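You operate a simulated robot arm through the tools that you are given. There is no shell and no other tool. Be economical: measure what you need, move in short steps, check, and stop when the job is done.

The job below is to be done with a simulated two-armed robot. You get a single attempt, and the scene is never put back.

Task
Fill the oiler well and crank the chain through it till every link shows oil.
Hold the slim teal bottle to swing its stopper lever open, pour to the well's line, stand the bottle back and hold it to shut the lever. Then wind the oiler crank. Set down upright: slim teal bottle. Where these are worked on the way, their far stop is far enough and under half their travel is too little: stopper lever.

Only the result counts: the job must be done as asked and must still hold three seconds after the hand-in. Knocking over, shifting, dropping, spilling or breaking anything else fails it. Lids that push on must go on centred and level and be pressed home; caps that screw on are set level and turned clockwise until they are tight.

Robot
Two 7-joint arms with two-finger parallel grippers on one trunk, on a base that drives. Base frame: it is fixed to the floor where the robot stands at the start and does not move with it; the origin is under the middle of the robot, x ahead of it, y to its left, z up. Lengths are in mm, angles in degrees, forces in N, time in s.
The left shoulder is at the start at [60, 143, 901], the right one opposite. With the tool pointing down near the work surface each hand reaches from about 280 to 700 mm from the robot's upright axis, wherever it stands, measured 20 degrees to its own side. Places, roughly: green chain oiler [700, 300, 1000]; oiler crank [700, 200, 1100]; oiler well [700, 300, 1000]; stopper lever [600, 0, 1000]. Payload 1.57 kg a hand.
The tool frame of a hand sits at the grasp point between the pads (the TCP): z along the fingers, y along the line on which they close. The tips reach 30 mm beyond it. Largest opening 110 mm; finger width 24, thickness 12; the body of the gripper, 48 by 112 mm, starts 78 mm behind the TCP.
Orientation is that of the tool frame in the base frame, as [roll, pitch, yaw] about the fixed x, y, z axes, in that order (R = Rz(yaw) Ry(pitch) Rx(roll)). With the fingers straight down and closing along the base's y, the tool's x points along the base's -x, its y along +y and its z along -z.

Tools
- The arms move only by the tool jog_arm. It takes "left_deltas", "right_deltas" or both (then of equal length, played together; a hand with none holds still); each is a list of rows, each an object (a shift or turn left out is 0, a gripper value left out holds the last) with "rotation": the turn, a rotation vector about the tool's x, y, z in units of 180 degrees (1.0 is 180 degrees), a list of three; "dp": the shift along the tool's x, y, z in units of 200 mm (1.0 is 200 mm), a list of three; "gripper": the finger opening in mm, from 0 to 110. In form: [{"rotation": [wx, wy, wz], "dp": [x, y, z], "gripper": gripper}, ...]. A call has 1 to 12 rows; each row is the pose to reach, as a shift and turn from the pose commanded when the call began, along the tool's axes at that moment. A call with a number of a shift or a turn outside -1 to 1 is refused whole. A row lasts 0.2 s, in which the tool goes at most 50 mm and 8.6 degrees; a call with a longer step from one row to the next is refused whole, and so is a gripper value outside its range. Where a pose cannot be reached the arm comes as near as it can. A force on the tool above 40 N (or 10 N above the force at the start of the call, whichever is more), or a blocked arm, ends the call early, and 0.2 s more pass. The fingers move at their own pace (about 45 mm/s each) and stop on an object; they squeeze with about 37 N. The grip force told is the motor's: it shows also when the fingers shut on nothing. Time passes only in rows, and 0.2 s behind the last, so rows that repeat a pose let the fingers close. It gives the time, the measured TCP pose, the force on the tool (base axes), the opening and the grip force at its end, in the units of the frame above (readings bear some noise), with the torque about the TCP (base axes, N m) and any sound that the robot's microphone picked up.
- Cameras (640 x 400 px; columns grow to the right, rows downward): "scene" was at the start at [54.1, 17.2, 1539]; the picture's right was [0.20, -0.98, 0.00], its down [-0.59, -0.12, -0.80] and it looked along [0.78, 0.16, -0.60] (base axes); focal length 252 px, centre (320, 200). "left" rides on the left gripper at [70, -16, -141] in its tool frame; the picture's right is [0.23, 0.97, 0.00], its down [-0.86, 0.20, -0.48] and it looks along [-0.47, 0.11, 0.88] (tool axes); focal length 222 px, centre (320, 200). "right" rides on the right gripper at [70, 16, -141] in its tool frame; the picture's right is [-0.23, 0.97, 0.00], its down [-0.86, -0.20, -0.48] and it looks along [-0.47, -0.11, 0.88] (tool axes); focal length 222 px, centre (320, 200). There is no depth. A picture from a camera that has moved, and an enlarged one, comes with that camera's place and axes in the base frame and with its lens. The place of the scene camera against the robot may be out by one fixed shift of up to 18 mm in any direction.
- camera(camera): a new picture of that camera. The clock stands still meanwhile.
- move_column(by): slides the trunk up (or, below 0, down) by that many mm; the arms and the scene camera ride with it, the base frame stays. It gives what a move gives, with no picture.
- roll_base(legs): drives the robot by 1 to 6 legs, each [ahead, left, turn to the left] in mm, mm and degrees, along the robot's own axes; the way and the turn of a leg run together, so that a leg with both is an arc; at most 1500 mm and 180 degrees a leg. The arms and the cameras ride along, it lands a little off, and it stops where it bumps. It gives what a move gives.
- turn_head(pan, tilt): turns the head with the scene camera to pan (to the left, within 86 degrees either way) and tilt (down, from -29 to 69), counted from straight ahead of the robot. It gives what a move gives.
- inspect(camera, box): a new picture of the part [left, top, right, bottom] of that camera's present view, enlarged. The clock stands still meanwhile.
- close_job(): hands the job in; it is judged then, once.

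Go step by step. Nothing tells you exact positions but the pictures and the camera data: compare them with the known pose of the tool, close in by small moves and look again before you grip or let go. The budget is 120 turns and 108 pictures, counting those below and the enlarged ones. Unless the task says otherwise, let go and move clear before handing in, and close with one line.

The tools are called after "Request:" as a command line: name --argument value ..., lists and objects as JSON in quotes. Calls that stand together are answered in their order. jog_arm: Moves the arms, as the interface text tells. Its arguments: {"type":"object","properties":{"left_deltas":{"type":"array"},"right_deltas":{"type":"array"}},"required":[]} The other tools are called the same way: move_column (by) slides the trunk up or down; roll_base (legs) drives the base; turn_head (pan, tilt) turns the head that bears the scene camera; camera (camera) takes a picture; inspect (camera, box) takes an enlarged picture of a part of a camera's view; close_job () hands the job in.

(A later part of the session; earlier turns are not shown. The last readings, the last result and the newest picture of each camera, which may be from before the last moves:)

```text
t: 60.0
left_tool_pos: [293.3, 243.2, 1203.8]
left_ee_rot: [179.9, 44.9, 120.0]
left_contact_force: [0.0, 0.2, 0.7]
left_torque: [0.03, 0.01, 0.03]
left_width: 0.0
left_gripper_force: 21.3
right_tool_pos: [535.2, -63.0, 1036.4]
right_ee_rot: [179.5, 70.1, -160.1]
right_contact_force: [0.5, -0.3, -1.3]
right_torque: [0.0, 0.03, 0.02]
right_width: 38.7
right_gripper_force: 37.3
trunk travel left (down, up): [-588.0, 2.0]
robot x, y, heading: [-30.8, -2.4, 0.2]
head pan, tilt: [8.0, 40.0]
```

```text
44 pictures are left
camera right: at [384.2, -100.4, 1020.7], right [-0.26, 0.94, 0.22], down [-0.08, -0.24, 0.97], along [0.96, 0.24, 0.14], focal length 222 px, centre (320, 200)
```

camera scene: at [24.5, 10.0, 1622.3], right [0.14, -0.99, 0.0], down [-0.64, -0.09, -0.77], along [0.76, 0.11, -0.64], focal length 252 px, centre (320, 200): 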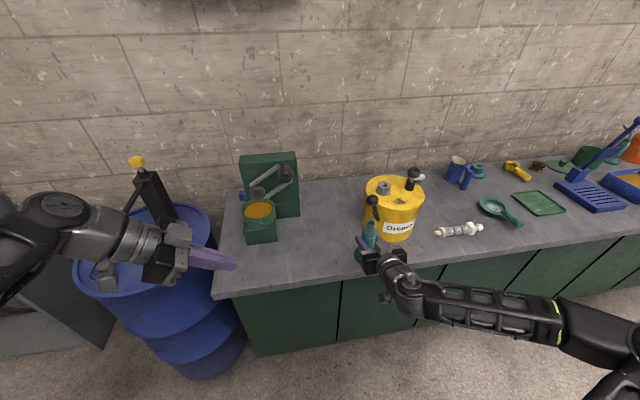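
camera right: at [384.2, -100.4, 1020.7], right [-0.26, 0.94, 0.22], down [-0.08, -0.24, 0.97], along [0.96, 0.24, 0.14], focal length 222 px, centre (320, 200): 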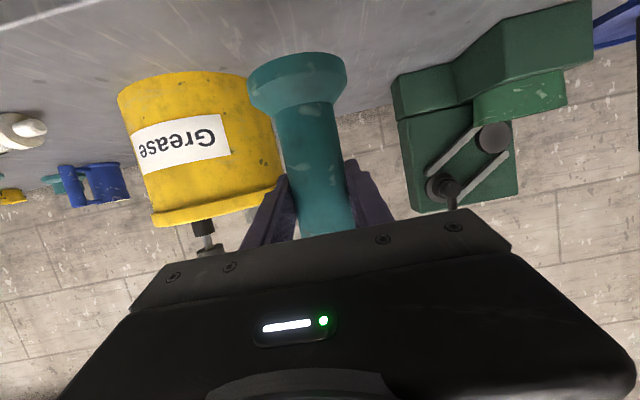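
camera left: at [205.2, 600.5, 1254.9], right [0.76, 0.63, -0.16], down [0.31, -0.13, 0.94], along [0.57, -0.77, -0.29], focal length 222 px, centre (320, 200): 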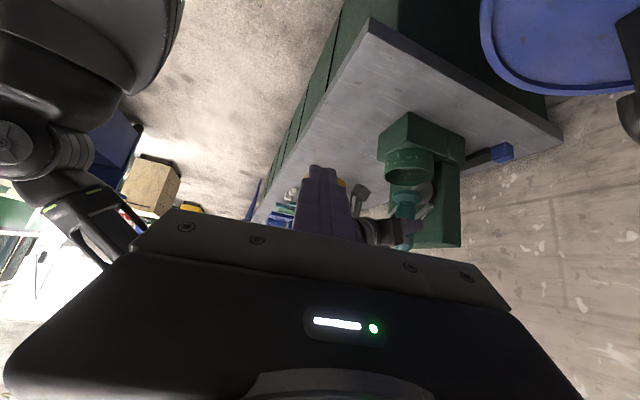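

The scene is undisturbed. I'll take the bottle forward and lower it to just above the bench.

Request:
jog_arm --right_deltas '[{"dp": [-0.049, -0.052, 0.134]}, {"dp": [-0.097, -0.104, 0.268]}, {"dp": [-0.146, -0.156, 0.402]}, {"dp": [-0.03, -0.156, 0.444]}, {"dp": [0.09, -0.156, 0.487]}, {"dp": [0.19, -0.156, 0.523]}, {"dp": [0.202, -0.156, 0.528]}, {"dp": [0.202, -0.156, 0.528]}]'

Request:
jog_arm --right_deltas '[{"dp": [0.01, 0, 0.0036]}, {"dp": [0.019, 0, 0.007]}, {"dp": [0.019, 0, 0.007]}]'

Request:
inspect --camera "scene" --box '[330, 180, 420, 270]'

```text
t: 61.8
left_tool_pos: [293.8, 242.3, 1203.4]
left_ee_rot: [179.9, 45.0, 120.0]
left_contact_force: [-0.1, -0.4, 0.7]
left_torque: [-0.03, -0.01, -0.02]
left_width: 0.0
left_gripper_force: 21.6
right_tool_pos: [628.3, -61.9, 962.3]
right_ee_rot: [179.5, 69.9, -160.1]
right_contact_force: [-0.2, -0.3, -3.5]
right_torque: [-0.02, 0.02, 0.0]
right_width: 38.8
right_gripper_force: 36.1
trunk travel left (down, up): [-588.0, 2.0]
robot x, y, heading: [-26.8, 0.6, -0.0]
head pan, tilt: [8.0, 40.0]
```

```text
t: 62.6
left_tool_pos: [293.6, 241.6, 1203.8]
left_ee_rot: [-180.0, 45.1, 120.1]
left_contact_force: [0.2, -0.8, 0.2]
left_torque: [0.0, 0.01, 0.01]
left_width: 0.0
left_gripper_force: 21.2
right_tool_pos: [626.9, -62.2, 960.6]
right_ee_rot: [179.4, 69.9, -160.0]
right_contact_force: [-0.1, 0.3, -1.1]
right_torque: [-0.09, -0.05, -0.01]
right_width: 38.5
right_gripper_force: 37.2
trunk travel left (down, up): [-588.0, 2.0]
robot x, y, heading: [-30.4, -1.4, 0.1]
head pan, tilt: [8.0, 40.0]
```

```text
4.44 times, centred on (375, 225) of scene
camera zoom: at [24.3, 11.6, 1622.3], right [0.14, -0.99, 0.0], down [-0.64, -0.09, -0.77], along [0.76, 0.11, -0.64], focal length 1118 px, centre (76, 89)
```

zoom: 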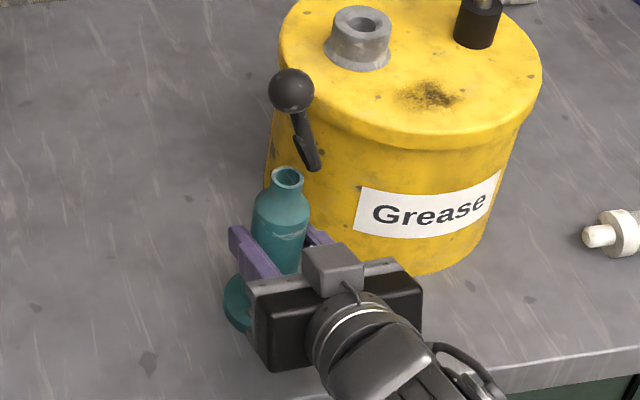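

The bottle is touching down. I'll press about 1.5 mm more and bring the left hand over to the lever's far side.

Request:
jog_arm --right_deltas '[{"dp": [0.004, 0, 0.0015]}, {"dp": [0.008, 0, 0.003]}, {"dp": [0.008, 0, 0.003]}, {"dp": [0.008, 0, 0.003]}, {"dp": [0.008, 0, 0.003]}]' --left_deltas '[{"dp": [-0.136, 0.07, 0.135]}, {"dp": [-0.272, 0.139, 0.27]}, {"dp": [-0.408, 0.208, 0.404]}, {"dp": [-0.544, 0.278, 0.538]}, {"dp": [-0.68, 0.347, 0.673]}]'

Request:
jog_arm --left_deltas '[{"dp": [-0.136, 0.07, 0.135]}, {"dp": [-0.272, 0.139, 0.27]}, {"dp": [-0.408, 0.208, 0.404]}, {"dp": [-0.544, 0.278, 0.538]}, {"dp": [-0.68, 0.347, 0.673]}, {"dp": [-0.68, 0.347, 0.673]}]'

Request:
inspect --camera "scene" --box '[310, 150, 420, 260]'

Request:
camera --camera "left"

```text
t: 63.8
left_tool_pos: [450.1, 112.2, 1205.8]
left_ee_rot: [179.9, 44.9, 120.0]
left_contact_force: [-0.4, 0.1, 0.0]
left_torque: [-0.01, 0.02, 0.03]
left_width: 0.2
left_gripper_force: 20.8
right_tool_pos: [627.2, -62.1, 959.4]
right_ee_rot: [179.3, 70.1, -160.0]
right_contact_force: [5.1, 2.4, 12.3]
right_torque: [-0.23, -0.27, 0.11]
right_width: 38.6
right_gripper_force: 36.4
trunk travel left (down, up): [-588.0, 2.0]
robot x, y, heading: [-28.1, -3.2, -0.1]
head pan, tilt: [8.0, 40.0]
```

```text
t: 65.2
left_tool_pos: [603.9, -19.8, 1207.2]
left_ee_rot: [179.9, 45.0, 120.1]
left_contact_force: [0.9, 0.3, -0.5]
left_torque: [-0.03, 0.01, 0.01]
left_width: 0.0
left_gripper_force: 21.5
right_tool_pos: [626.7, -61.1, 960.2]
right_ee_rot: [179.3, 69.9, -160.0]
right_contact_force: [2.0, 4.2, 18.1]
right_torque: [-0.03, 0.19, -0.22]
right_width: 38.7
right_gripper_force: 37.1
trunk travel left (down, up): [-588.0, 2.0]
robot x, y, heading: [-31.1, -0.5, 0.0]
head pan, tilt: [8.0, 40.0]
```

```text
3.64 times, centred on (365, 205) of scene
camera zoom: at [22.6, 12.3, 1622.4], right [0.14, -0.99, 0.0], down [-0.64, -0.09, -0.77], along [0.76, 0.11, -0.64], focal length 914 px, centre (156, 182)
```

zoom: 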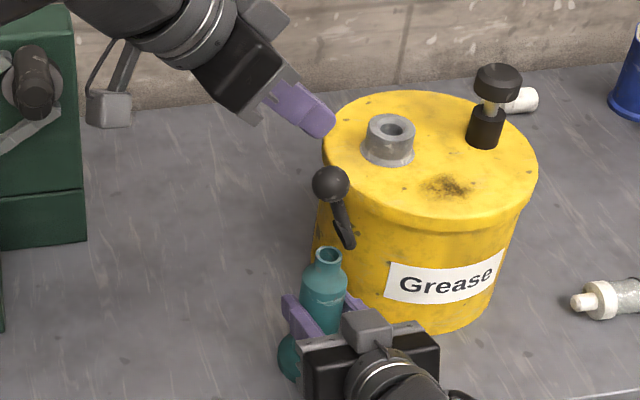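

```text
41 pictures are left
camera left: at [516.5, 102.1, 1257.7], right [0.76, 0.63, -0.16], down [0.31, -0.13, 0.94], along [0.57, -0.77, -0.29], focal length 222 px, centre (320, 200)
```

left: 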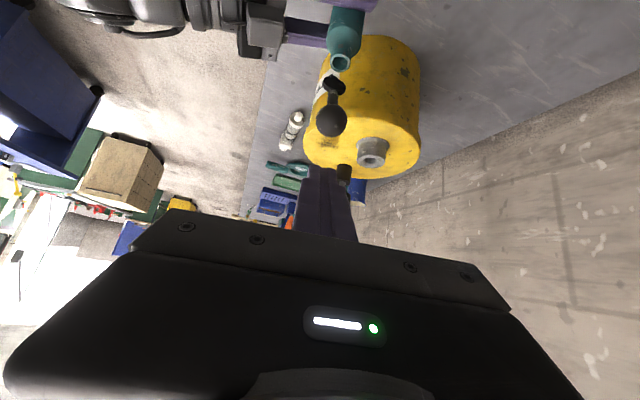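

The ball is at tool (37,4,93). Advance 78 mm so the fingers pass behind and above it.

Request:
jog_arm --left_deltas '[{"dp": [0, 0.02, 0.13]}, {"dp": [0, 0.02, 0.26]}, {"dp": [0, 0.02, 0.39]}, {"dp": [0, 0.02, 0.39]}]'

Request:
inspect --camera "scene" --box '[320, 170, 400, 250]'

Request:
camera --camera "left"

```text
t: 66.2
left_tool_pos: [635.4, -65.1, 1150.8]
left_ee_rot: [179.9, 45.1, 120.0]
left_contact_force: [-0.2, 0.5, 0.3]
left_torque: [-0.02, 0.01, -0.02]
left_width: 0.1
left_gripper_force: 21.1
right_tool_pos: [627.2, -61.6, 958.9]
right_ee_rot: [179.4, 70.0, -159.9]
right_contact_force: [1.5, 4.5, 17.5]
right_torque: [0.1, -0.05, -0.1]
right_width: 38.7
right_gripper_force: 37.2
trunk travel left (down, up): [-588.0, 2.0]
robot x, y, heading: [-29.4, -1.7, 0.1]
head pan, tilt: [8.0, 40.0]
```

```text
5.00 times, centred on (360, 210) of scene
camera zoom: at [22.5, 12.2, 1622.4], right [0.14, -0.99, 0.0], down [-0.64, -0.09, -0.77], along [0.76, 0.11, -0.64], focal length 1257 px, centre (120, 150)
```

zoom: 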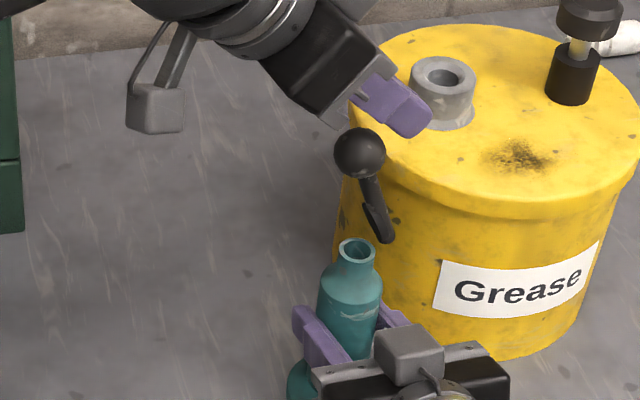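

```text
39 pictures are left
camera left: at [548.1, 56.0, 1202.2], right [0.76, 0.63, -0.16], down [0.3, -0.13, 0.94], along [0.57, -0.77, -0.29], focal length 222 px, centre (320, 200)
```

left: 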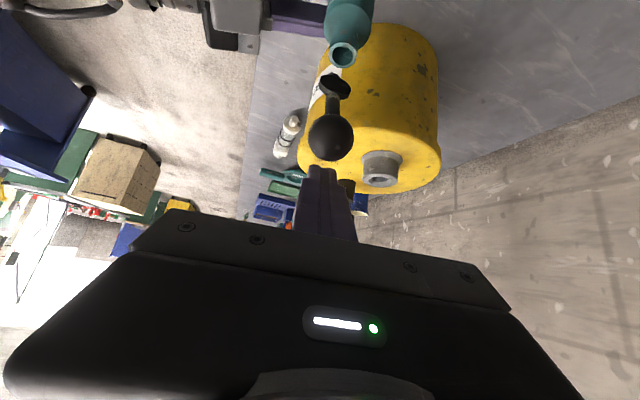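

The ball is now at (35,0,19), just in front of the fingers. Push it outward and down along the arc.

Request:
jog_arm --left_deltas '[{"dp": [0.06, 0.01, -0.01]}, {"dp": [0.12, 0.018, -0.03]}, {"dp": [0.185, 0.025, -0.052]}, {"dp": [0.26, 0.035, -0.051]}]'

Request:
inspect --camera "scene" --box '[320, 170, 400, 250]'

```text
t: 67.2
left_tool_pos: [620.9, -22.0, 1121.5]
left_ee_rot: [-180.0, 45.1, 120.1]
left_contact_force: [-0.6, -0.2, 0.1]
left_torque: [-0.05, 0.0, 0.0]
left_width: 0.2
left_gripper_force: 21.5
right_tool_pos: [626.8, -62.0, 959.6]
right_ee_rot: [179.4, 70.0, -160.0]
right_contact_force: [1.2, 4.2, 16.8]
right_torque: [0.14, -0.26, -0.07]
right_width: 38.5
right_gripper_force: 37.1
trunk travel left (down, up): [-588.0, 2.0]
robot x, y, heading: [-26.8, 1.8, 0.2]
head pan, tilt: [8.0, 40.0]
```

```text
5.00 times, centred on (360, 210) of scene
camera zoom: at [22.5, 12.3, 1622.4], right [0.14, -0.99, 0.0], down [-0.64, -0.09, -0.77], along [0.76, 0.11, -0.64], focal length 1257 px, centre (120, 150)
```

zoom: 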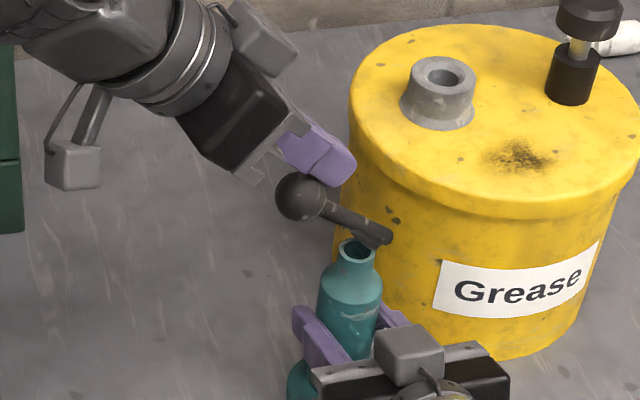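

The lever is at about 40°. Continue pushing down to closed.

Request:
jog_arm --left_deltas '[{"dp": [0.1, 0.008, 0.03]}, {"dp": [0.19, 0.015, 0.072]}, {"dp": [0.24, 0.018, 0.1]}, {"dp": [0.292, 0.02, 0.132]}]'

Request:
inspect --camera "scene" --box '[320, 180, 400, 260]'

```text
t: 68.2
left_tool_pos: [613.3, -2.5, 1068.1]
left_ee_rot: [179.4, 45.6, 119.8]
left_contact_force: [-1.1, -1.7, 30.3]
left_torque: [-0.53, 0.0, -0.05]
left_width: 0.0
left_gripper_force: 21.5
right_tool_pos: [627.5, -62.4, 958.4]
right_ee_rot: [179.7, 69.9, -159.7]
right_contact_force: [12.5, 8.6, 9.2]
right_torque: [-0.13, -0.73, -0.27]
right_width: 38.8
right_gripper_force: 36.7
trunk travel left (down, up): [-588.0, 2.0]
robot x, y, heading: [-28.1, 1.4, 0.1]
head pan, tilt: [8.0, 40.0]
```

```text
5.00 times, centred on (360, 220) of scene
camera zoom: at [21.7, 12.6, 1623.0], right [0.14, -0.99, 0.0], down [-0.64, -0.09, -0.77], along [0.76, 0.11, -0.64], focal length 1257 px, centre (120, 100)
```

zoom: 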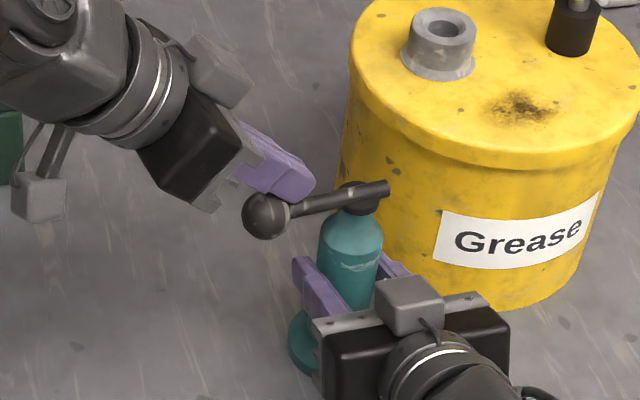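

The lever is down against its stop with 30 N. I'll back the left hand off and check.

Request:
jog_arm --left_deltas '[{"dp": [-0.08, 0, -0.06]}, {"dp": [-0.1, 0, -0.25]}, {"dp": [-0.1, 0, -0.45]}, {"dp": [-0.1, 0, -0.65]}, {"dp": [-0.1, 0, -0.85]}]'

Request:
inspect --camera "scene" --box '[320, 180, 400, 260]'

Request:
camera --camera "right"

```text
t: 69.4
left_tool_pos: [557.8, 90.3, 1196.1]
left_ee_rot: [179.9, 45.0, 120.0]
left_contact_force: [-0.2, -0.7, 0.5]
left_torque: [0.02, -0.01, -0.01]
left_width: 0.2
left_gripper_force: 20.9
right_tool_pos: [627.6, -62.5, 960.2]
right_ee_rot: [179.5, 69.8, -159.9]
right_contact_force: [-5.4, 2.7, 13.8]
right_torque: [0.0, 0.1, -0.1]
right_width: 38.9
right_gripper_force: 37.6
trunk travel left (down, up): [-588.0, 2.0]
robot x, y, heading: [-25.5, -4.4, -0.0]
head pan, tilt: [8.0, 40.0]
```

```text
5.00 times, centred on (360, 220) of scene
camera zoom: at [22.5, 12.3, 1622.3], right [0.14, -0.99, 0.0], down [-0.64, -0.09, -0.77], along [0.76, 0.11, -0.64], focal length 1257 px, centre (120, 100)
```

zoom: 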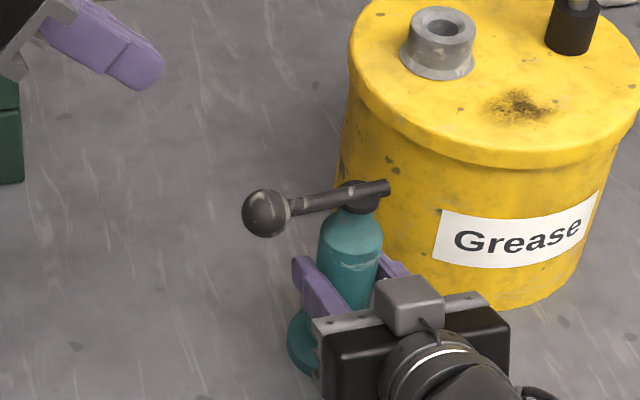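

```text
35 pictures are left
camera right: at [474.7, -100.6, 942.8], right [-0.27, 0.94, 0.22], down [-0.07, -0.24, 0.97], along [0.96, 0.24, 0.13], focal length 222 px, centre (320, 200)
```

right: 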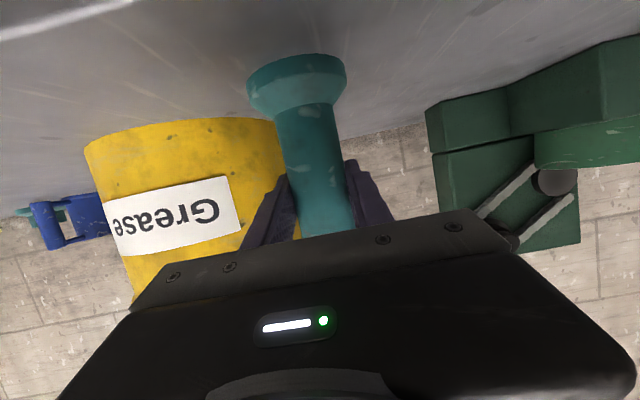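

Lever shut and bottle upright. I'll relieve the downward press, open the right hand and back away.

Request:
jog_arm --right_deltas '[{"dp": [-0.005, 0, -0.0017]}, {"dp": [-0.005, 0, -0.0017], "gripper": 50}, {"dp": [-0.005, 0, -0.0017], "gripper": 70}, {"dp": [-0.005, 0, -0.0017], "gripper": 100}, {"dp": [-0.005, 0, -0.0017], "gripper": 100}, {"dp": [-0.005, 0, -0.05]}, {"dp": [-0.005, 0, -0.15]}, {"dp": [-0.005, 0, -0.3]}, {"dp": [-0.005, 0, -0.43]}]'

Request:
inspect --camera "scene" --box '[310, 170, 420, 270]'

```text
t: 71.4
left_tool_pos: [558.6, 89.4, 1194.0]
left_ee_rot: [179.9, 45.0, 120.1]
left_contact_force: [-0.4, 0.7, 0.4]
left_torque: [-0.03, -0.02, -0.02]
left_width: 0.0
left_gripper_force: 21.2
right_tool_pos: [551.1, -88.6, 987.6]
right_ee_rot: [179.6, 70.0, -160.3]
right_contact_force: [-1.5, 0.5, 0.1]
right_torque: [0.0, 0.02, -0.02]
right_width: 99.8
right_gripper_force: 0.0
trunk travel left (down, up): [-588.0, 2.0]
robot x, y, heading: [-28.6, -1.3, 0.5]
head pan, tilt: [8.0, 40.0]
```

```text
4.00 times, centred on (365, 220) of scene
camera zoom: at [23.8, 11.4, 1622.3], right [0.14, -0.99, 0.0], down [-0.64, -0.09, -0.77], along [0.76, 0.11, -0.64], focal length 1006 px, centre (140, 120)
```

zoom: 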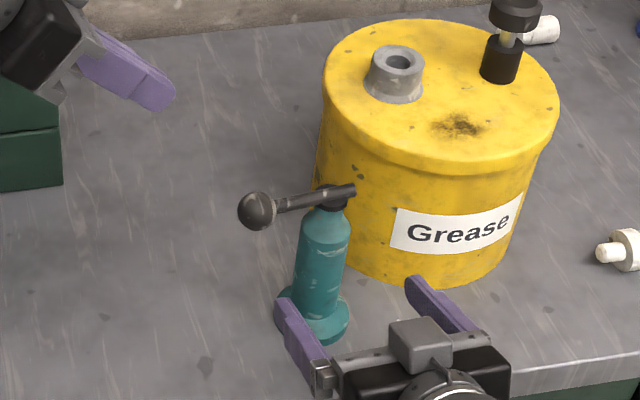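

The bottle stands upright on its own. Next is the crank: fold the right hand away and point the left hand's fingers straight ahead.

Request:
jog_arm --right_deltas '[{"rotation": [0, 0.0, 0], "dp": [-0.04, -0.007, -0.09]}, {"rotation": [0, 0.043, 0], "dp": [-0.08, -0.013, -0.18]}, {"rotation": [0, 0.087, 0], "dp": [-0.11, -0.02, -0.27]}, {"rotation": [0, 0.13, 0], "dp": [-0.14, -0.027, -0.36]}, {"rotation": [0, 0.173, 0], "dp": [-0.16, -0.033, -0.45]}, {"rotation": [0, 0.216, 0], "dp": [-0.18, -0.04, -0.54]}, {"rotation": [0, 0.26, 0], "dp": [-0.18, -0.047, -0.63]}, {"rotation": [0, 0.303, 0], "dp": [-0.18, -0.053, -0.72]}, {"rotation": [0, 0.346, 0], "dp": [-0.18, -0.06, -0.82]}, {"rotation": [0, 0.389, 0], "dp": [-0.18, -0.06, -0.82]}]' --left_deltas '[{"rotation": [-0.035, -0.0251, -0.0145], "dp": [0.02, 0, -0.01]}, {"rotation": [-0.0701, -0.0503, -0.029], "dp": [0.04, 0, -0.018]}, {"rotation": [-0.1051, -0.0754, -0.0435], "dp": [0.06, 0, -0.025]}, {"rotation": [-0.1402, -0.1005, -0.058], "dp": [0.08, 0, -0.033]}, {"rotation": [-0.1752, -0.1257, -0.0726], "dp": [0.1, 0, -0.041]}, {"rotation": [-0.2102, -0.1508, -0.0871], "dp": [0.12, 0, -0.05]}, {"rotation": [-0.2453, -0.1759, -0.1016], "dp": [0.14, 0, -0.058]}, {"rotation": [-0.2803, -0.201, -0.1161], "dp": [0.16, 0, -0.066]}, {"rotation": [-0.3153, -0.2263, -0.1306], "dp": [0.18, 0, -0.074]}, {"rotation": [-0.3153, -0.2263, -0.1306], "dp": [0.18, 0, -0.074]}]'

Request:
camera --camera "scene"

```text
t: 73.6
left_tool_pos: [537.6, 136.7, 1219.2]
left_ee_rot: [-174.1, 88.6, -174.4]
left_contact_force: [-0.4, -0.5, -0.2]
left_torque: [-0.01, 0.04, -0.02]
left_width: 0.0
left_gripper_force: 21.5
left hand out of reach, approached as far as the arm can: row 5, 9, 10
right_tool_pos: [422.8, -147.5, 1079.0]
right_ee_rot: [179.9, 0.0, -159.7]
right_contact_force: [0.6, 0.6, -0.7]
right_torque: [-0.01, 0.02, 0.0]
right_width: 99.9
right_gripper_force: 0.0
trunk travel left (down, up): [-588.0, 2.0]
robot x, y, heading: [-29.0, 1.4, 0.2]
head pan, tilt: [8.0, 40.0]
```

```text
33 pictures are left
camera scene: at [24.8, 14.4, 1622.2], right [0.14, -0.99, 0.0], down [-0.64, -0.09, -0.77], along [0.76, 0.11, -0.64], focal length 252 px, centre (320, 200)
```

scene: 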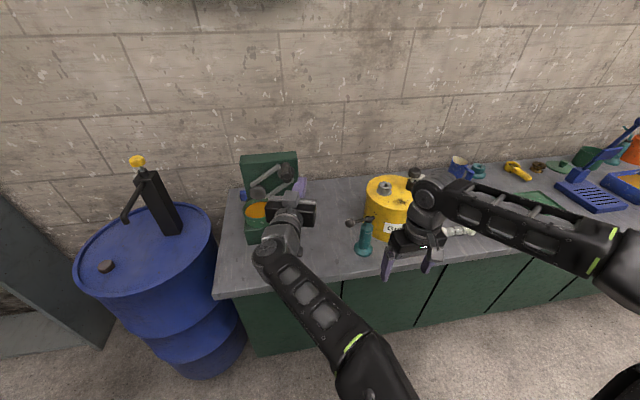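

Left hand is forward-pointing now. I'll drive left and slightly back to face the crank, then look through the left camera.

Request:
roll_base --legs '[[-35, 110, 0]]'

Request:
camera --camera "left"

Request:
inspect --camera "scene" --box '[240, 130, 360, 240]'

```text
t: 74.9
left_tool_pos: [502.6, 246.2, 1221.2]
left_ee_rot: [-177.2, 88.5, -177.6]
left_contact_force: [0.5, 1.4, 0.0]
left_torque: [-0.02, -0.02, -0.06]
left_width: 0.1
left_gripper_force: 21.3
right_tool_pos: [388.0, -39.9, 1078.6]
right_ee_rot: [-180.0, 0.0, -159.8]
right_contact_force: [-0.2, 0.4, -0.4]
right_torque: [-0.02, 0.0, 0.0]
right_width: 100.0
right_gripper_force: 0.0
trunk travel left (down, up): [-588.0, 2.0]
robot x, y, heading: [-64.7, 109.7, 0.2]
head pan, tilt: [8.0, 40.0]
```

```text
32 pictures are left
camera left: at [359.0, 229.2, 1154.4], right [0.0, 0.97, -0.23], down [-0.46, 0.2, 0.87], along [0.89, 0.1, 0.45], focal length 222 px, centre (320, 200)
```

left: 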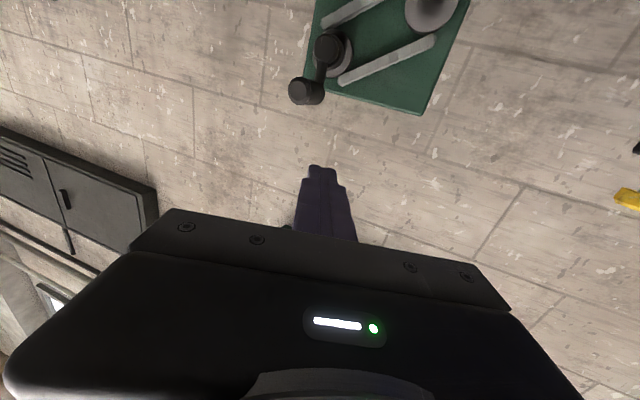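

```text
3.64 times, centred on (300, 185) of scene
camera zoom: at [-11.7, 123.5, 1622.3], right [0.14, -0.99, 0.0], down [-0.64, -0.09, -0.77], along [0.76, 0.11, -0.64], focal length 914 px, centre (393, 254)
```

zoom: 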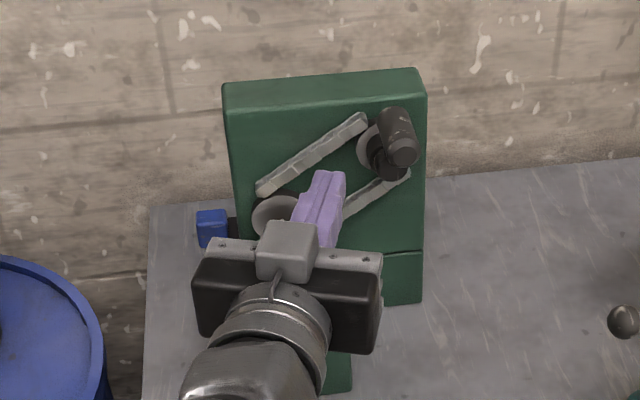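

Request:
inspect --camera "left" --box '[270, 0, 480, 130]'

```text
3.05 times, centred on (375, 65) of left
camera zoom: at [359.0, 229.2, 1154.4], right [0.0, 0.97, -0.23], down [-0.46, 0.2, 0.87], along [0.89, 0.1, 0.45], focal length 677 px, centre (152, 611)
```

zoom: 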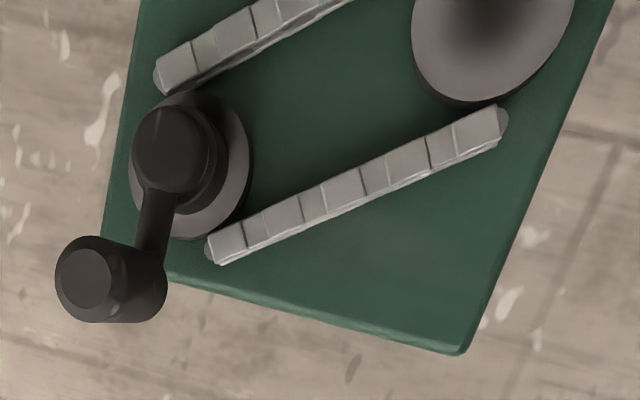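

Crank located: hub axis ≈(y 235, z 1110), handle ≈(x 643–690, y 207, z 1168), radius ≈64. Open the fingers and line up in front of the handle.

Request:
jog_arm --left_deltas '[{"dp": [0.09, -0.065, 0.09], "gripper": 60}, {"dp": [0.18, -0.13, 0.18], "gripper": 60}, {"dp": [0.265, -0.195, 0.285], "gripper": 60}, {"dp": [0.265, -0.195, 0.285], "gripper": 60}]'

Request:
inspect --camera "left" --box '[220, 80, 420, 230]'

Request:
inspect --camera "scene" --box '[250, 140, 350, 230]'

```text
t: 75.9
left_tool_pos: [555.6, 215.8, 1213.3]
left_ee_rot: [-179.4, 86.6, 179.6]
left_contact_force: [-0.1, 1.0, -0.6]
left_torque: [0.0, -0.02, 0.03]
left_width: 60.0
left_gripper_force: 0.1
left hand out of reach, approached as far as the arm can: row 1, 2, 3, 4
right_tool_pos: [387.2, -39.4, 1077.4]
right_ee_rot: [179.9, 0.0, -159.9]
right_contact_force: [-1.6, -0.4, 0.1]
right_torque: [-0.01, -0.03, 0.03]
right_width: 99.9
right_gripper_force: 0.0
trunk travel left (down, up): [-588.0, 2.0]
robot x, y, heading: [-65.7, 108.4, 0.2]
head pan, tilt: [8.0, 40.0]
```

```text
2.67 times, centred on (320, 155) of left
camera zoom: at [410.6, 201.6, 1153.1], right [0.0, 0.97, -0.23], down [-0.43, 0.21, 0.88], along [0.9, 0.1, 0.42], focal length 592 px, centre (320, 320)
```

zoom: 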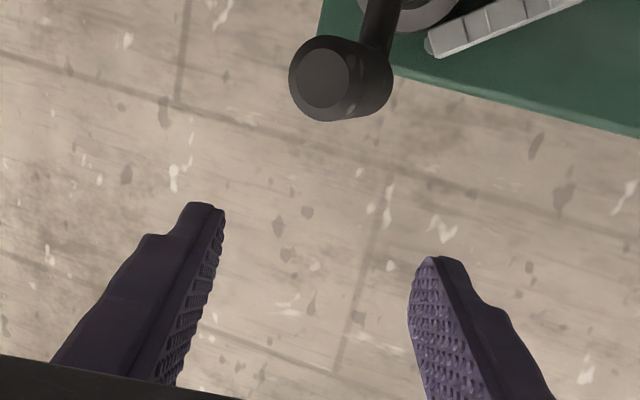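

```text
4.44 times, centred on (300, 185) of scene
camera zoom: at [-11.6, 121.5, 1622.3], right [0.14, -0.99, 0.0], down [-0.64, -0.09, -0.77], along [0.76, 0.11, -0.64], focal length 1118 px, centre (409, 267)
```

zoom: 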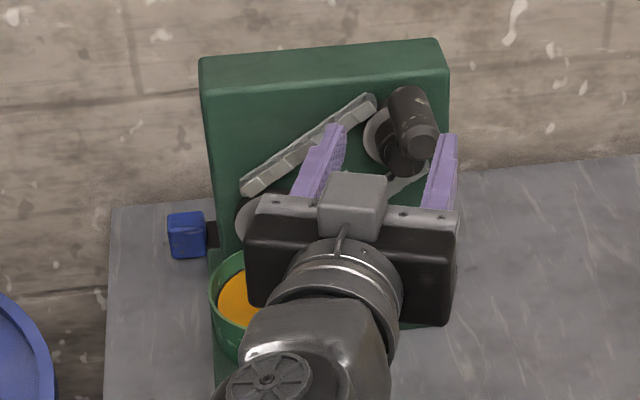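

The handle is confirmed at (643,206,1166). The arm is at its inner limit, so I'll back the base up 55 mm and re-aim.

Request:
roll_base --legs '[[-55, 0, 0]]'

Request:
jog_arm --left_deltas '[{"dp": [0.08, -0.015, 0.12]}, {"dp": [0.16, -0.03, 0.24]}, {"dp": [0.24, -0.045, 0.36], "rotation": [0, -0.01, 0]}, {"dp": [0.24, -0.045, 0.36], "rotation": [0, -0.018, 0]}]'

Request:
camera --camera "left"

```text
t: 76.8
left_tool_pos: [499.6, 215.5, 1215.1]
left_ee_rot: [-179.9, 86.8, 179.2]
left_contact_force: [-0.4, -0.6, 0.7]
left_torque: [-0.02, 0.02, -0.02]
left_width: 60.2
left_gripper_force: 0.0
right_tool_pos: [331.7, -41.0, 1079.0]
right_ee_rot: [180.0, 0.0, -159.8]
right_contact_force: [-0.3, -0.5, -0.4]
right_torque: [0.02, -0.07, 0.0]
right_width: 100.1
right_gripper_force: 0.0
trunk travel left (down, up): [-588.0, 2.0]
robot x, y, heading: [-118.9, 111.3, 0.3]
head pan, tilt: [8.0, 40.0]
```

```text
t: 77.8
left_tool_pos: [571.0, 215.9, 1210.1]
left_ee_rot: [-179.6, 86.3, 179.1]
left_contact_force: [0.1, -0.1, 0.2]
left_torque: [0.01, 0.01, 0.02]
left_width: 59.9
left_gripper_force: 0.0
left hand out of reach, approached as far as the arm can: row 1, 2, 3, 4
right_tool_pos: [331.1, -40.5, 1077.5]
right_ee_rot: [179.9, 0.1, -159.8]
right_contact_force: [0.3, -0.4, -0.2]
right_torque: [0.02, -0.04, 0.0]
right_width: 100.0
right_gripper_force: 0.1
trunk travel left (down, up): [-588.0, 2.0]
robot x, y, heading: [-119.9, 114.0, -0.1]
head pan, tilt: [8.0, 40.0]
```

```text
27 pictures are left
camera left: at [426.1, 203.5, 1150.2], right [0.01, 0.97, -0.23], down [-0.42, 0.21, 0.88], along [0.91, 0.09, 0.41], focal length 222 px, centre (320, 200)
```

left: 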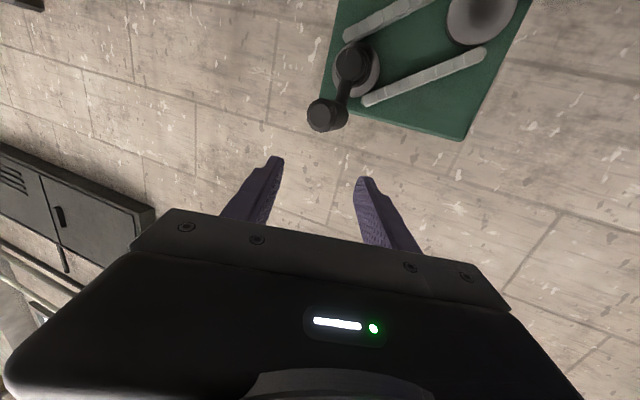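

Wrist flex is limiting at level fingers; tilting 16–20° down (as the right hand did) should free it.

Request:
jog_arm --left_deltas '[{"rotation": [0, 0.045, 0], "dp": [0.07, -0.02, 0]}, {"rotation": [0, 0.09, 0], "dp": [0.14, -0.035, 0.01]}, {"rotation": [0, 0.09, 0], "dp": [0.21, -0.05, 0.014]}, {"rotation": [0, 0.09, 0], "dp": [0.21, -0.05, 0.014]}]'

```text
t: 78.8
left_tool_pos: [570.6, 206.8, 1168.0]
left_ee_rot: [-179.8, 70.0, 178.9]
left_contact_force: [0.5, -0.5, -0.4]
left_torque: [-0.01, -0.01, -0.01]
left_width: 60.1
left_gripper_force: 0.0
right_tool_pos: [332.8, -40.1, 1078.3]
right_ee_rot: [179.8, 0.0, -159.8]
right_contact_force: [0.4, -0.1, 0.2]
right_torque: [-0.02, 0.03, 0.0]
right_width: 100.1
right_gripper_force: 0.0
trunk travel left (down, up): [-588.0, 2.0]
robot x, y, heading: [-119.3, 110.3, -0.3]
head pan, tilt: [8.0, 40.0]
```

Reached. Advance onto the handle.

Request:
jog_arm --left_deltas '[{"dp": [-0.045, 0, 0.125]}, {"dp": [-0.09, 0, 0.25]}, {"dp": [-0.137, 0, 0.376]}, {"dp": [-0.137, 0, 0.376]}]'

Request:
camera --camera "left"

Request:
inspect --camera "scene" --box '[250, 140, 350, 230]'

```text
t: 79.8
left_tool_pos: [652.2, 203.5, 1168.3]
left_ee_rot: [-180.0, 70.0, 178.6]
left_contact_force: [0.9, 0.2, -0.1]
left_torque: [0.01, -0.01, -0.02]
left_width: 59.9
left_gripper_force: 0.1
right_tool_pos: [332.2, -40.2, 1077.6]
right_ee_rot: [179.9, 0.1, -159.8]
right_contact_force: [0.3, -0.5, 0.5]
right_torque: [-0.03, -0.03, -0.01]
right_width: 99.9
right_gripper_force: 0.0
trunk travel left (down, up): [-588.0, 2.0]
robot x, y, heading: [-118.4, 111.7, 0.0]
head pan, tilt: [8.0, 40.0]
```

```text
26 pictures are left
camera left: at [494.8, 190.8, 1151.8], right [-0.05, 0.98, -0.21], down [-0.15, 0.2, 0.97], along [0.99, 0.08, 0.14], focal length 222 px, centre (320, 200)
```

left: 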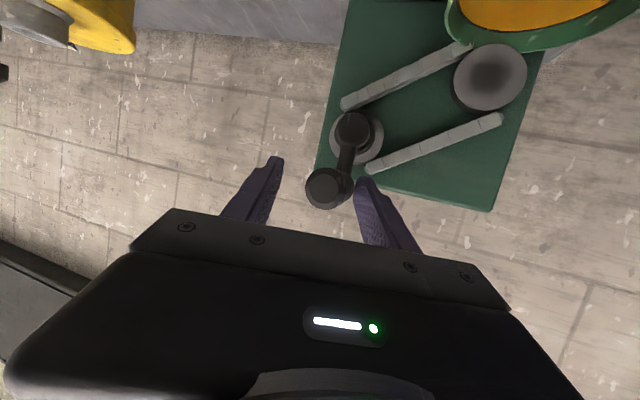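

```text
4.44 times, centred on (300, 185) of scene
camera zoom: at [-66.1, 121.2, 1622.3], right [0.14, -0.99, 0.0], down [-0.64, -0.09, -0.77], along [0.76, 0.11, -0.64], focal length 1118 px, centre (409, 267)
```

zoom: 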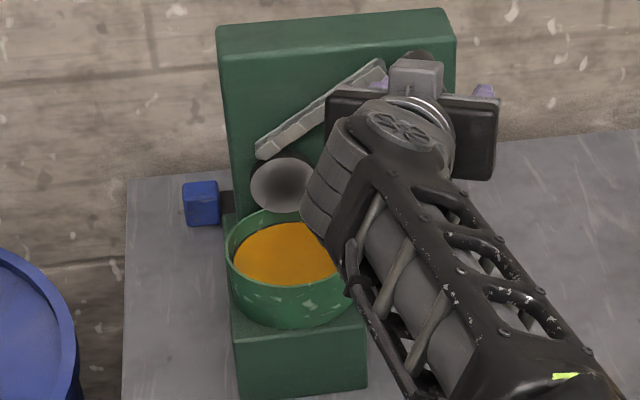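

The handle is between the fingers (axis ≈ y 205, z 1164). Lower 4 mm and close on it.

Request:
jog_arm --left_deltas '[{"dp": [0.019, 0.005, 0.007]}, {"dp": [0.019, 0.005, 0.007], "gripper": 36}, {"dp": [0.019, 0.005, 0.007], "gripper": 24}, {"dp": [0.019, 0.005, 0.007], "gripper": 15}, {"dp": [0.019, 0.005, 0.007], "gripper": 15}]'

Request:
camera --camera "left"

```text
t: 81.0
left_tool_pos: [650.9, 205.3, 1162.9]
left_ee_rot: [-179.9, 70.1, 178.8]
left_contact_force: [0.1, 0.3, -1.1]
left_torque: [0.02, -0.03, 0.8]
left_width: 38.5
left_gripper_force: 36.2
right_tool_pos: [333.9, -40.7, 1078.5]
right_ee_rot: [179.9, 0.0, -159.9]
right_contact_force: [0.3, -0.1, 0.2]
right_torque: [0.02, 0.02, -0.02]
right_width: 100.0
right_gripper_force: 0.0
trunk travel left (down, up): [-588.0, 2.0]
robot x, y, heading: [-119.9, 111.2, 0.3]
head pan, tilt: [8.0, 40.0]
```

```text
24 pictures are left
camera left: at [495.2, 193.0, 1147.3], right [-0.05, 0.98, -0.21], down [-0.15, 0.2, 0.97], along [0.99, 0.09, 0.14], focal length 222 px, centre (320, 200)
```

left: 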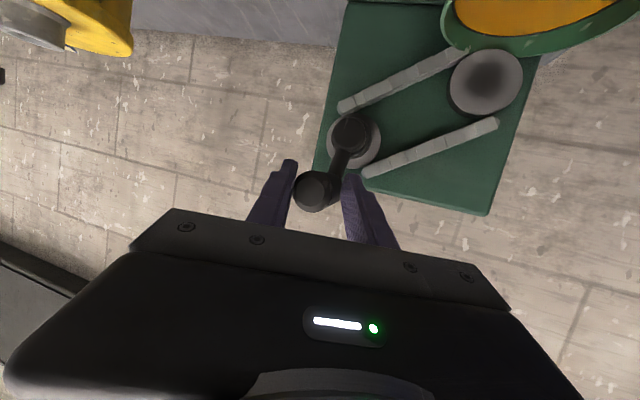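

Width 38.5 with a yaw torque suggests a fingertip touches the crank arm. Back off 12 mm and re-close.

Request:
jog_arm --left_deltas '[{"gripper": 50}, {"gripper": 50}, {"dp": [0.02, 0, -0.056]}, {"dp": [0.02, 0, -0.056], "gripper": 15}, {"dp": [0.02, 0, -0.056], "gripper": 15}, {"dp": [0.02, 0, -0.056], "gripper": 15}]'

Request:
inspect --camera "left" --box '[240, 90, 400, 250]'

```text
t: 82.4
left_tool_pos: [639.2, 205.2, 1165.0]
left_ee_rot: [-179.8, 70.0, 178.6]
left_contact_force: [-2.6, -1.8, 0.8]
left_torque: [0.01, -0.1, 0.12]
left_width: 33.9
left_gripper_force: 31.7
right_tool_pos: [332.7, -41.5, 1077.9]
right_ee_rot: [179.8, 0.1, -159.9]
right_contact_force: [-0.5, 0.0, 0.9]
right_torque: [0.02, 0.02, -0.03]
right_width: 100.0
right_gripper_force: 0.2
trunk travel left (down, up): [-588.0, 2.0]
robot x, y, heading: [-118.7, 108.4, 0.1]
head pan, tilt: [8.0, 40.0]
```

```text
2.50 times, centred on (320, 170) of left
camera zoom: at [482.6, 192.5, 1147.8], right [-0.05, 0.98, -0.21], down [-0.15, 0.2, 0.97], along [0.99, 0.08, 0.14], focal length 555 px, centre (320, 275)
```

zoom: 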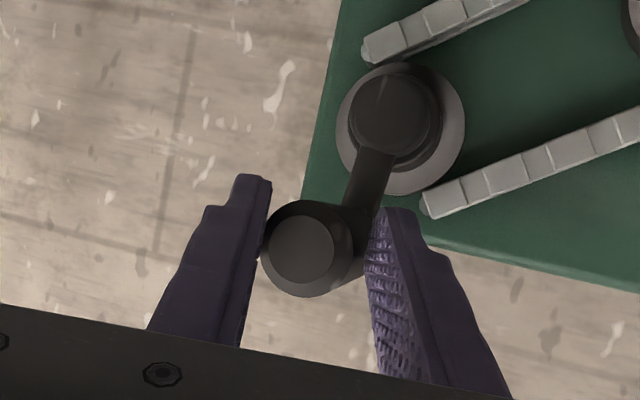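

The handle is held (Ø≈34). Try a first 30° of clockwise crank arc (R≈59) and watch the forces.

Request:
jog_arm --left_deltas '[{"dp": [0.0255, -0.0435, 0.009], "gripper": 31}, {"dp": [0.058, -0.0815, 0.021]}, {"dp": [0.096, -0.1135, 0.035]}]'

Request:
inspect --camera "left" --box '[220, 50, 420, 250]'

```text
t: 83.2
left_tool_pos: [638.3, 183.8, 1142.3]
left_ee_rot: [-179.9, 69.9, 178.7]
left_contact_force: [-0.6, -0.2, -0.3]
left_torque: [0.02, 0.01, 0.01]
left_width: 31.0
left_gripper_force: 0.1
right_tool_pos: [333.7, -39.8, 1076.7]
right_ee_rot: [179.9, 0.0, -159.8]
right_contact_force: [0.6, 0.0, 0.1]
right_torque: [0.01, 0.03, -0.01]
right_width: 99.9
right_gripper_force: 0.1
trunk travel left (down, up): [-588.0, 2.0]
robot x, y, heading: [-119.8, 109.2, -0.0]
head pan, tilt: [8.0, 40.0]
```

```text
2.00 times, centred on (320, 150) of left
camera zoom: at [481.6, 171.1, 1125.1], right [-0.05, 0.98, -0.21], down [-0.15, 0.2, 0.97], along [0.99, 0.08, 0.14], focal length 444 px, centre (320, 300)
```

zoom: 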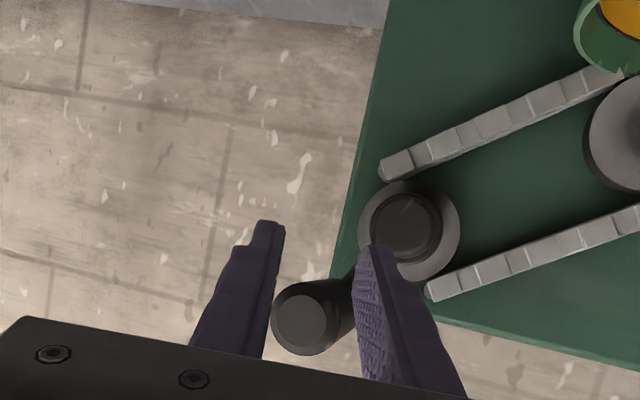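

The crank turned to β≈44° under light pushing, but the grip was still loose. Re-centre on the handle and close fully.

Request:
jog_arm --left_deltas '[{"dp": [-0.061, -0.015, -0.022], "gripper": 40}, {"dp": [-0.061, -0.015, -0.022], "gripper": 40}, {"dp": [-0.061, -0.015, -0.022], "gripper": 10}, {"dp": [-0.061, -0.015, -0.022], "gripper": 10}, {"dp": [-0.061, -0.015, -0.022], "gripper": 10}, {"dp": [-0.061, -0.015, -0.022], "gripper": 10}]'

Request:
inspect --camera "left" --box '[220, 50, 420, 250]'

```text
t: 84.6
left_tool_pos: [639.4, 180.8, 1156.0]
left_ee_rot: [-179.9, 70.0, 178.8]
left_contact_force: [-2.8, 0.2, -3.4]
left_torque: [-0.05, 0.23, 0.19]
left_width: 31.5
left_gripper_force: 40.4
right_tool_pos: [332.3, -40.4, 1076.3]
right_ee_rot: [179.9, 0.0, -159.8]
right_contact_force: [0.0, 0.0, 0.3]
right_torque: [-0.01, -0.03, -0.03]
right_width: 100.1
right_gripper_force: 0.0
trunk travel left (down, up): [-588.0, 2.0]
robot x, y, heading: [-118.8, 112.0, -0.4]
head pan, tilt: [8.0, 40.0]
```

```text
2.00 times, centred on (320, 150) of left
camera zoom: at [482.1, 167.9, 1139.5], right [-0.05, 0.98, -0.21], down [-0.15, 0.2, 0.97], along [0.99, 0.08, 0.14], focal length 444 px, centre (320, 300)
```

zoom: 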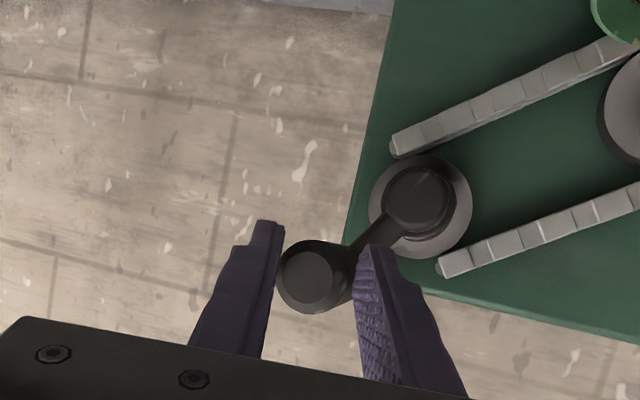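

Firmly gripped. Turn the next 30° on a fitted circle (centre ≈ y 226, z 1113, R 62).

Request:
jog_arm --left_deltas '[{"dp": [0.04, -0.034, 0.0145]}, {"dp": [0.085, -0.06, 0.031]}, {"dp": [0.133, -0.078, 0.048]}]'

Request:
inspect --camera "left" --box '[220, 50, 420, 250]'

```text
t: 85.4
left_tool_pos: [639.2, 160.7, 1127.9]
left_ee_rot: [-180.0, 70.1, 178.2]
left_contact_force: [3.0, -8.8, 3.8]
left_torque: [-0.06, 0.02, -0.31]
left_width: 26.2
left_gripper_force: 37.5
right_tool_pos: [333.3, -42.1, 1077.6]
right_ee_rot: [179.8, 0.1, -159.9]
right_contact_force: [-0.9, 0.1, -0.3]
right_torque: [-0.04, -0.02, 0.05]
right_width: 100.0
right_gripper_force: 0.1
trunk travel left (down, up): [-588.0, 2.0]
robot x, y, heading: [-118.9, 110.0, 0.2]
head pan, tilt: [8.0, 40.0]
```

```text
2.00 times, centred on (320, 150) of left
camera zoom: at [481.5, 148.9, 1111.5], right [-0.05, 0.98, -0.21], down [-0.15, 0.2, 0.97], along [0.99, 0.08, 0.14], focal length 444 px, centre (320, 300)
```

zoom: 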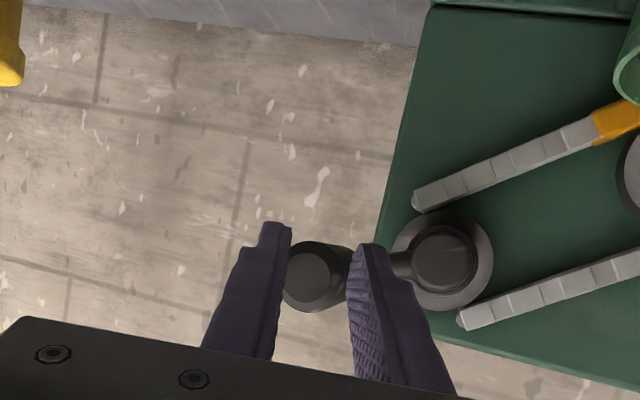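

The chain moves and the first oily link has appeared. Continue clockwise through the bottom quarter (R≈65).

Request:
jog_arm --left_deltas '[{"dp": [0.051, -0.016, 0.0185]}, {"dp": [0.104, -0.016, 0.038]}, {"dp": [0.1565, -0.006, 0.057]}, {"dp": [0.207, 0.0135, 0.075]}, {"dp": [0.253, 0.042, 0.092]}, {"dp": [0.294, 0.078, 0.107]}, {"dp": [0.3275, 0.1215, 0.119]}, {"dp": [0.354, 0.1705, 0.129]}, {"dp": [0.373, 0.224, 0.1356]}]'

Request:
inspect --camera "left" --box '[220, 50, 420, 250]'

```text
t: 86.7
left_tool_pos: [632.6, 171.5, 1073.8]
left_ee_rot: [179.9, 70.2, 178.0]
left_contact_force: [-29.5, -3.1, 4.4]
left_torque: [-0.05, -0.09, -0.41]
left_width: 20.7
left_gripper_force: 5.5
right_tool_pos: [327.4, -40.4, 1079.2]
right_ee_rot: [179.9, 0.1, -159.9]
right_contact_force: [-0.3, 0.5, 0.1]
right_torque: [-0.02, 0.0, -0.04]
right_width: 100.0
right_gripper_force: 0.1
trunk travel left (down, up): [-588.0, 2.0]
robot x, y, heading: [-121.4, 111.2, 0.2]
head pan, tilt: [8.0, 40.0]
stopped in row 6 (left hand): the force on the tool passed its limit (the readings are from after the stop); the commanded pose is now the measured one
```

```text
2.00 times, centred on (320, 150) of left
camera zoom: at [476.3, 159.8, 1057.8], right [-0.05, 0.98, -0.21], down [-0.15, 0.2, 0.97], along [0.99, 0.08, 0.14], focal length 444 px, centre (320, 300)
```

zoom: 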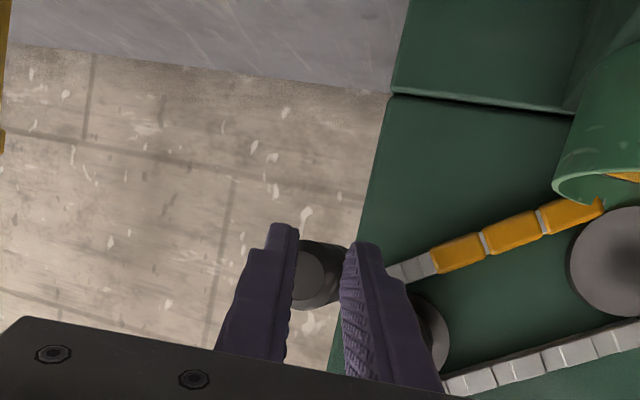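

Oily links are coming out, but the squeeze slides off the handle's tapered end. Since the crank turns easily, I'll use the closed fingers as a peg that pushes the handle round from behind.

Request:
jog_arm --left_deltas '[{"gripper": 60}, {"gripper": 60}, {"dp": [0.05, 0, -0.14]}, {"dp": [0.1026, 0, -0.282], "gripper": 0}, {"dp": [0.0086, -0.029, -0.316]}, {"dp": [-0.085, -0.0575, -0.3505]}, {"dp": [-0.085, -0.0575, -0.3505]}, {"dp": [-0.085, -0.0575, -0.3505]}, {"dp": [-0.147, -0.0575, -0.18]}, {"dp": [-0.209, -0.0575, -0.01]}, {"dp": [-0.209, -0.0575, -0.01]}]'

Request:
inspect --camera "left" --box '[220, 50, 420, 250]'

```text
t: 89.1
left_tool_pos: [651.6, 160.7, 1111.1]
left_ee_rot: [179.9, 69.9, 178.4]
left_contact_force: [-0.7, -0.1, 0.0]
left_torque: [0.02, -0.02, 0.01]
left_width: 0.0
left_gripper_force: 21.1
right_tool_pos: [332.7, -40.1, 1076.6]
right_ee_rot: [179.9, 0.0, -159.9]
right_contact_force: [0.2, -0.2, 0.6]
right_torque: [-0.03, -0.01, -0.02]
right_width: 99.9
right_gripper_force: 0.1
trunk travel left (down, up): [-588.0, 2.0]
robot x, y, heading: [-121.5, 107.1, 0.0]
head pan, tilt: [8.0, 40.0]
```

```text
2.00 times, centred on (320, 150) of left
camera zoom: at [494.9, 148.8, 1095.3], right [-0.05, 0.98, -0.21], down [-0.15, 0.2, 0.97], along [0.99, 0.08, 0.14], focal length 444 px, centre (320, 300)
```

zoom: 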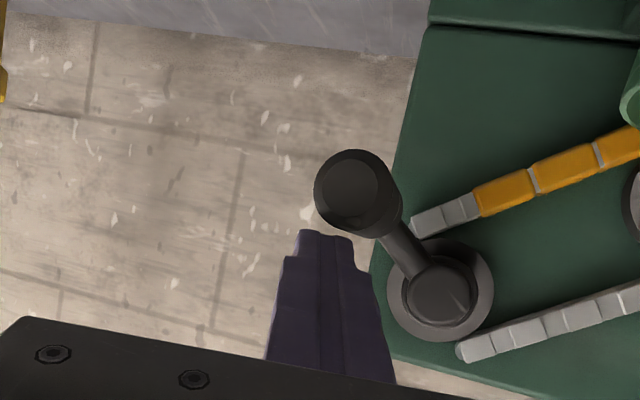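

The peg sits right behind the handle. Push it round the circle from β=95° to 275°.

Request:
jog_arm --left_deltas '[{"dp": [0.0785, 0.011, 0.0286]}, {"dp": [0.1495, 0.0505, 0.0544]}, {"dp": [0.208, 0.1075, 0.0758]}, {"dp": [0.251, 0.179, 0.0913]}, {"dp": [0.275, 0.26, 0.1]}, {"dp": [0.278, 0.345, 0.1012]}, {"dp": [0.261, 0.4275, 0.0951]}, {"dp": [0.224, 0.503, 0.0816]}, {"dp": [0.171, 0.5655, 0.0621]}, {"dp": [0.1034, 0.611, 0.0376]}, {"dp": [0.027, 0.6365, 0.01]}, {"dp": [-0.053, 0.64, -0.019]}]'

Request:
camera --camera "left"

```text
t: 90.5
left_tool_pos: [648.9, 208.2, 1058.2]
left_ee_rot: [-179.4, 70.6, 177.1]
left_contact_force: [-25.3, -12.7, 4.7]
left_torque: [0.19, -0.13, 0.45]
left_width: 0.0
left_gripper_force: 20.9
right_tool_pos: [328.2, -43.1, 1078.9]
right_ee_rot: [179.9, 0.3, -159.9]
right_contact_force: [-0.1, 0.4, 0.4]
right_torque: [-0.01, 0.0, 0.02]
right_width: 100.1
right_gripper_force: 0.1
trunk travel left (down, up): [-588.0, 2.0]
robot x, y, heading: [-116.3, 107.8, -0.0]
head pan, tilt: [8.0, 40.0]
stopped in row 6 (left hand): the force on the tool passed its limit (the readings are from after the stop); the commanded pose is now the measured one
```

```text
17 pictures are left
camera left: at [491.7, 200.0, 1040.8], right [-0.02, 0.98, -0.22], down [-0.15, 0.21, 0.96], along [0.99, 0.05, 0.15], focal length 222 px, centre (320, 200)
```

left: 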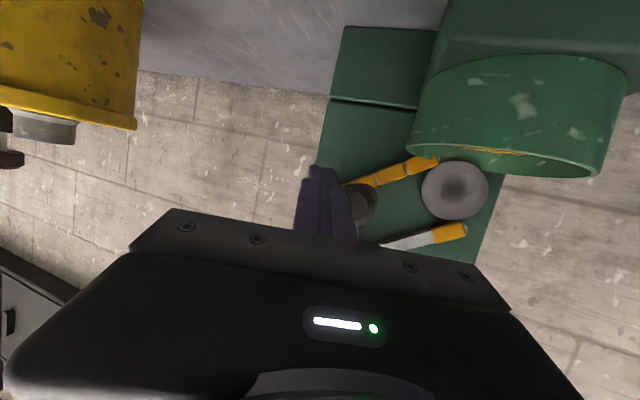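

Request:
inspect --camera "left" --box '[290, 120, 490, 270]'

```text
2.67 times, centred on (390, 195) of left
camera zoom: at [491.7, 200.0, 1040.8], right [-0.02, 0.98, -0.22], down [-0.15, 0.21, 0.96], along [0.99, 0.05, 0.15], focal length 592 px, centre (133, 213)
```

zoom: 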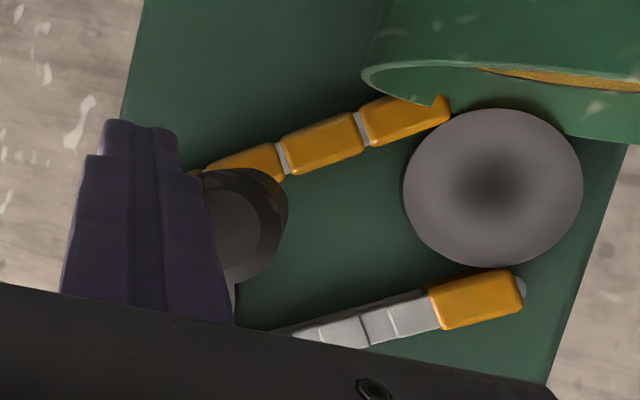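

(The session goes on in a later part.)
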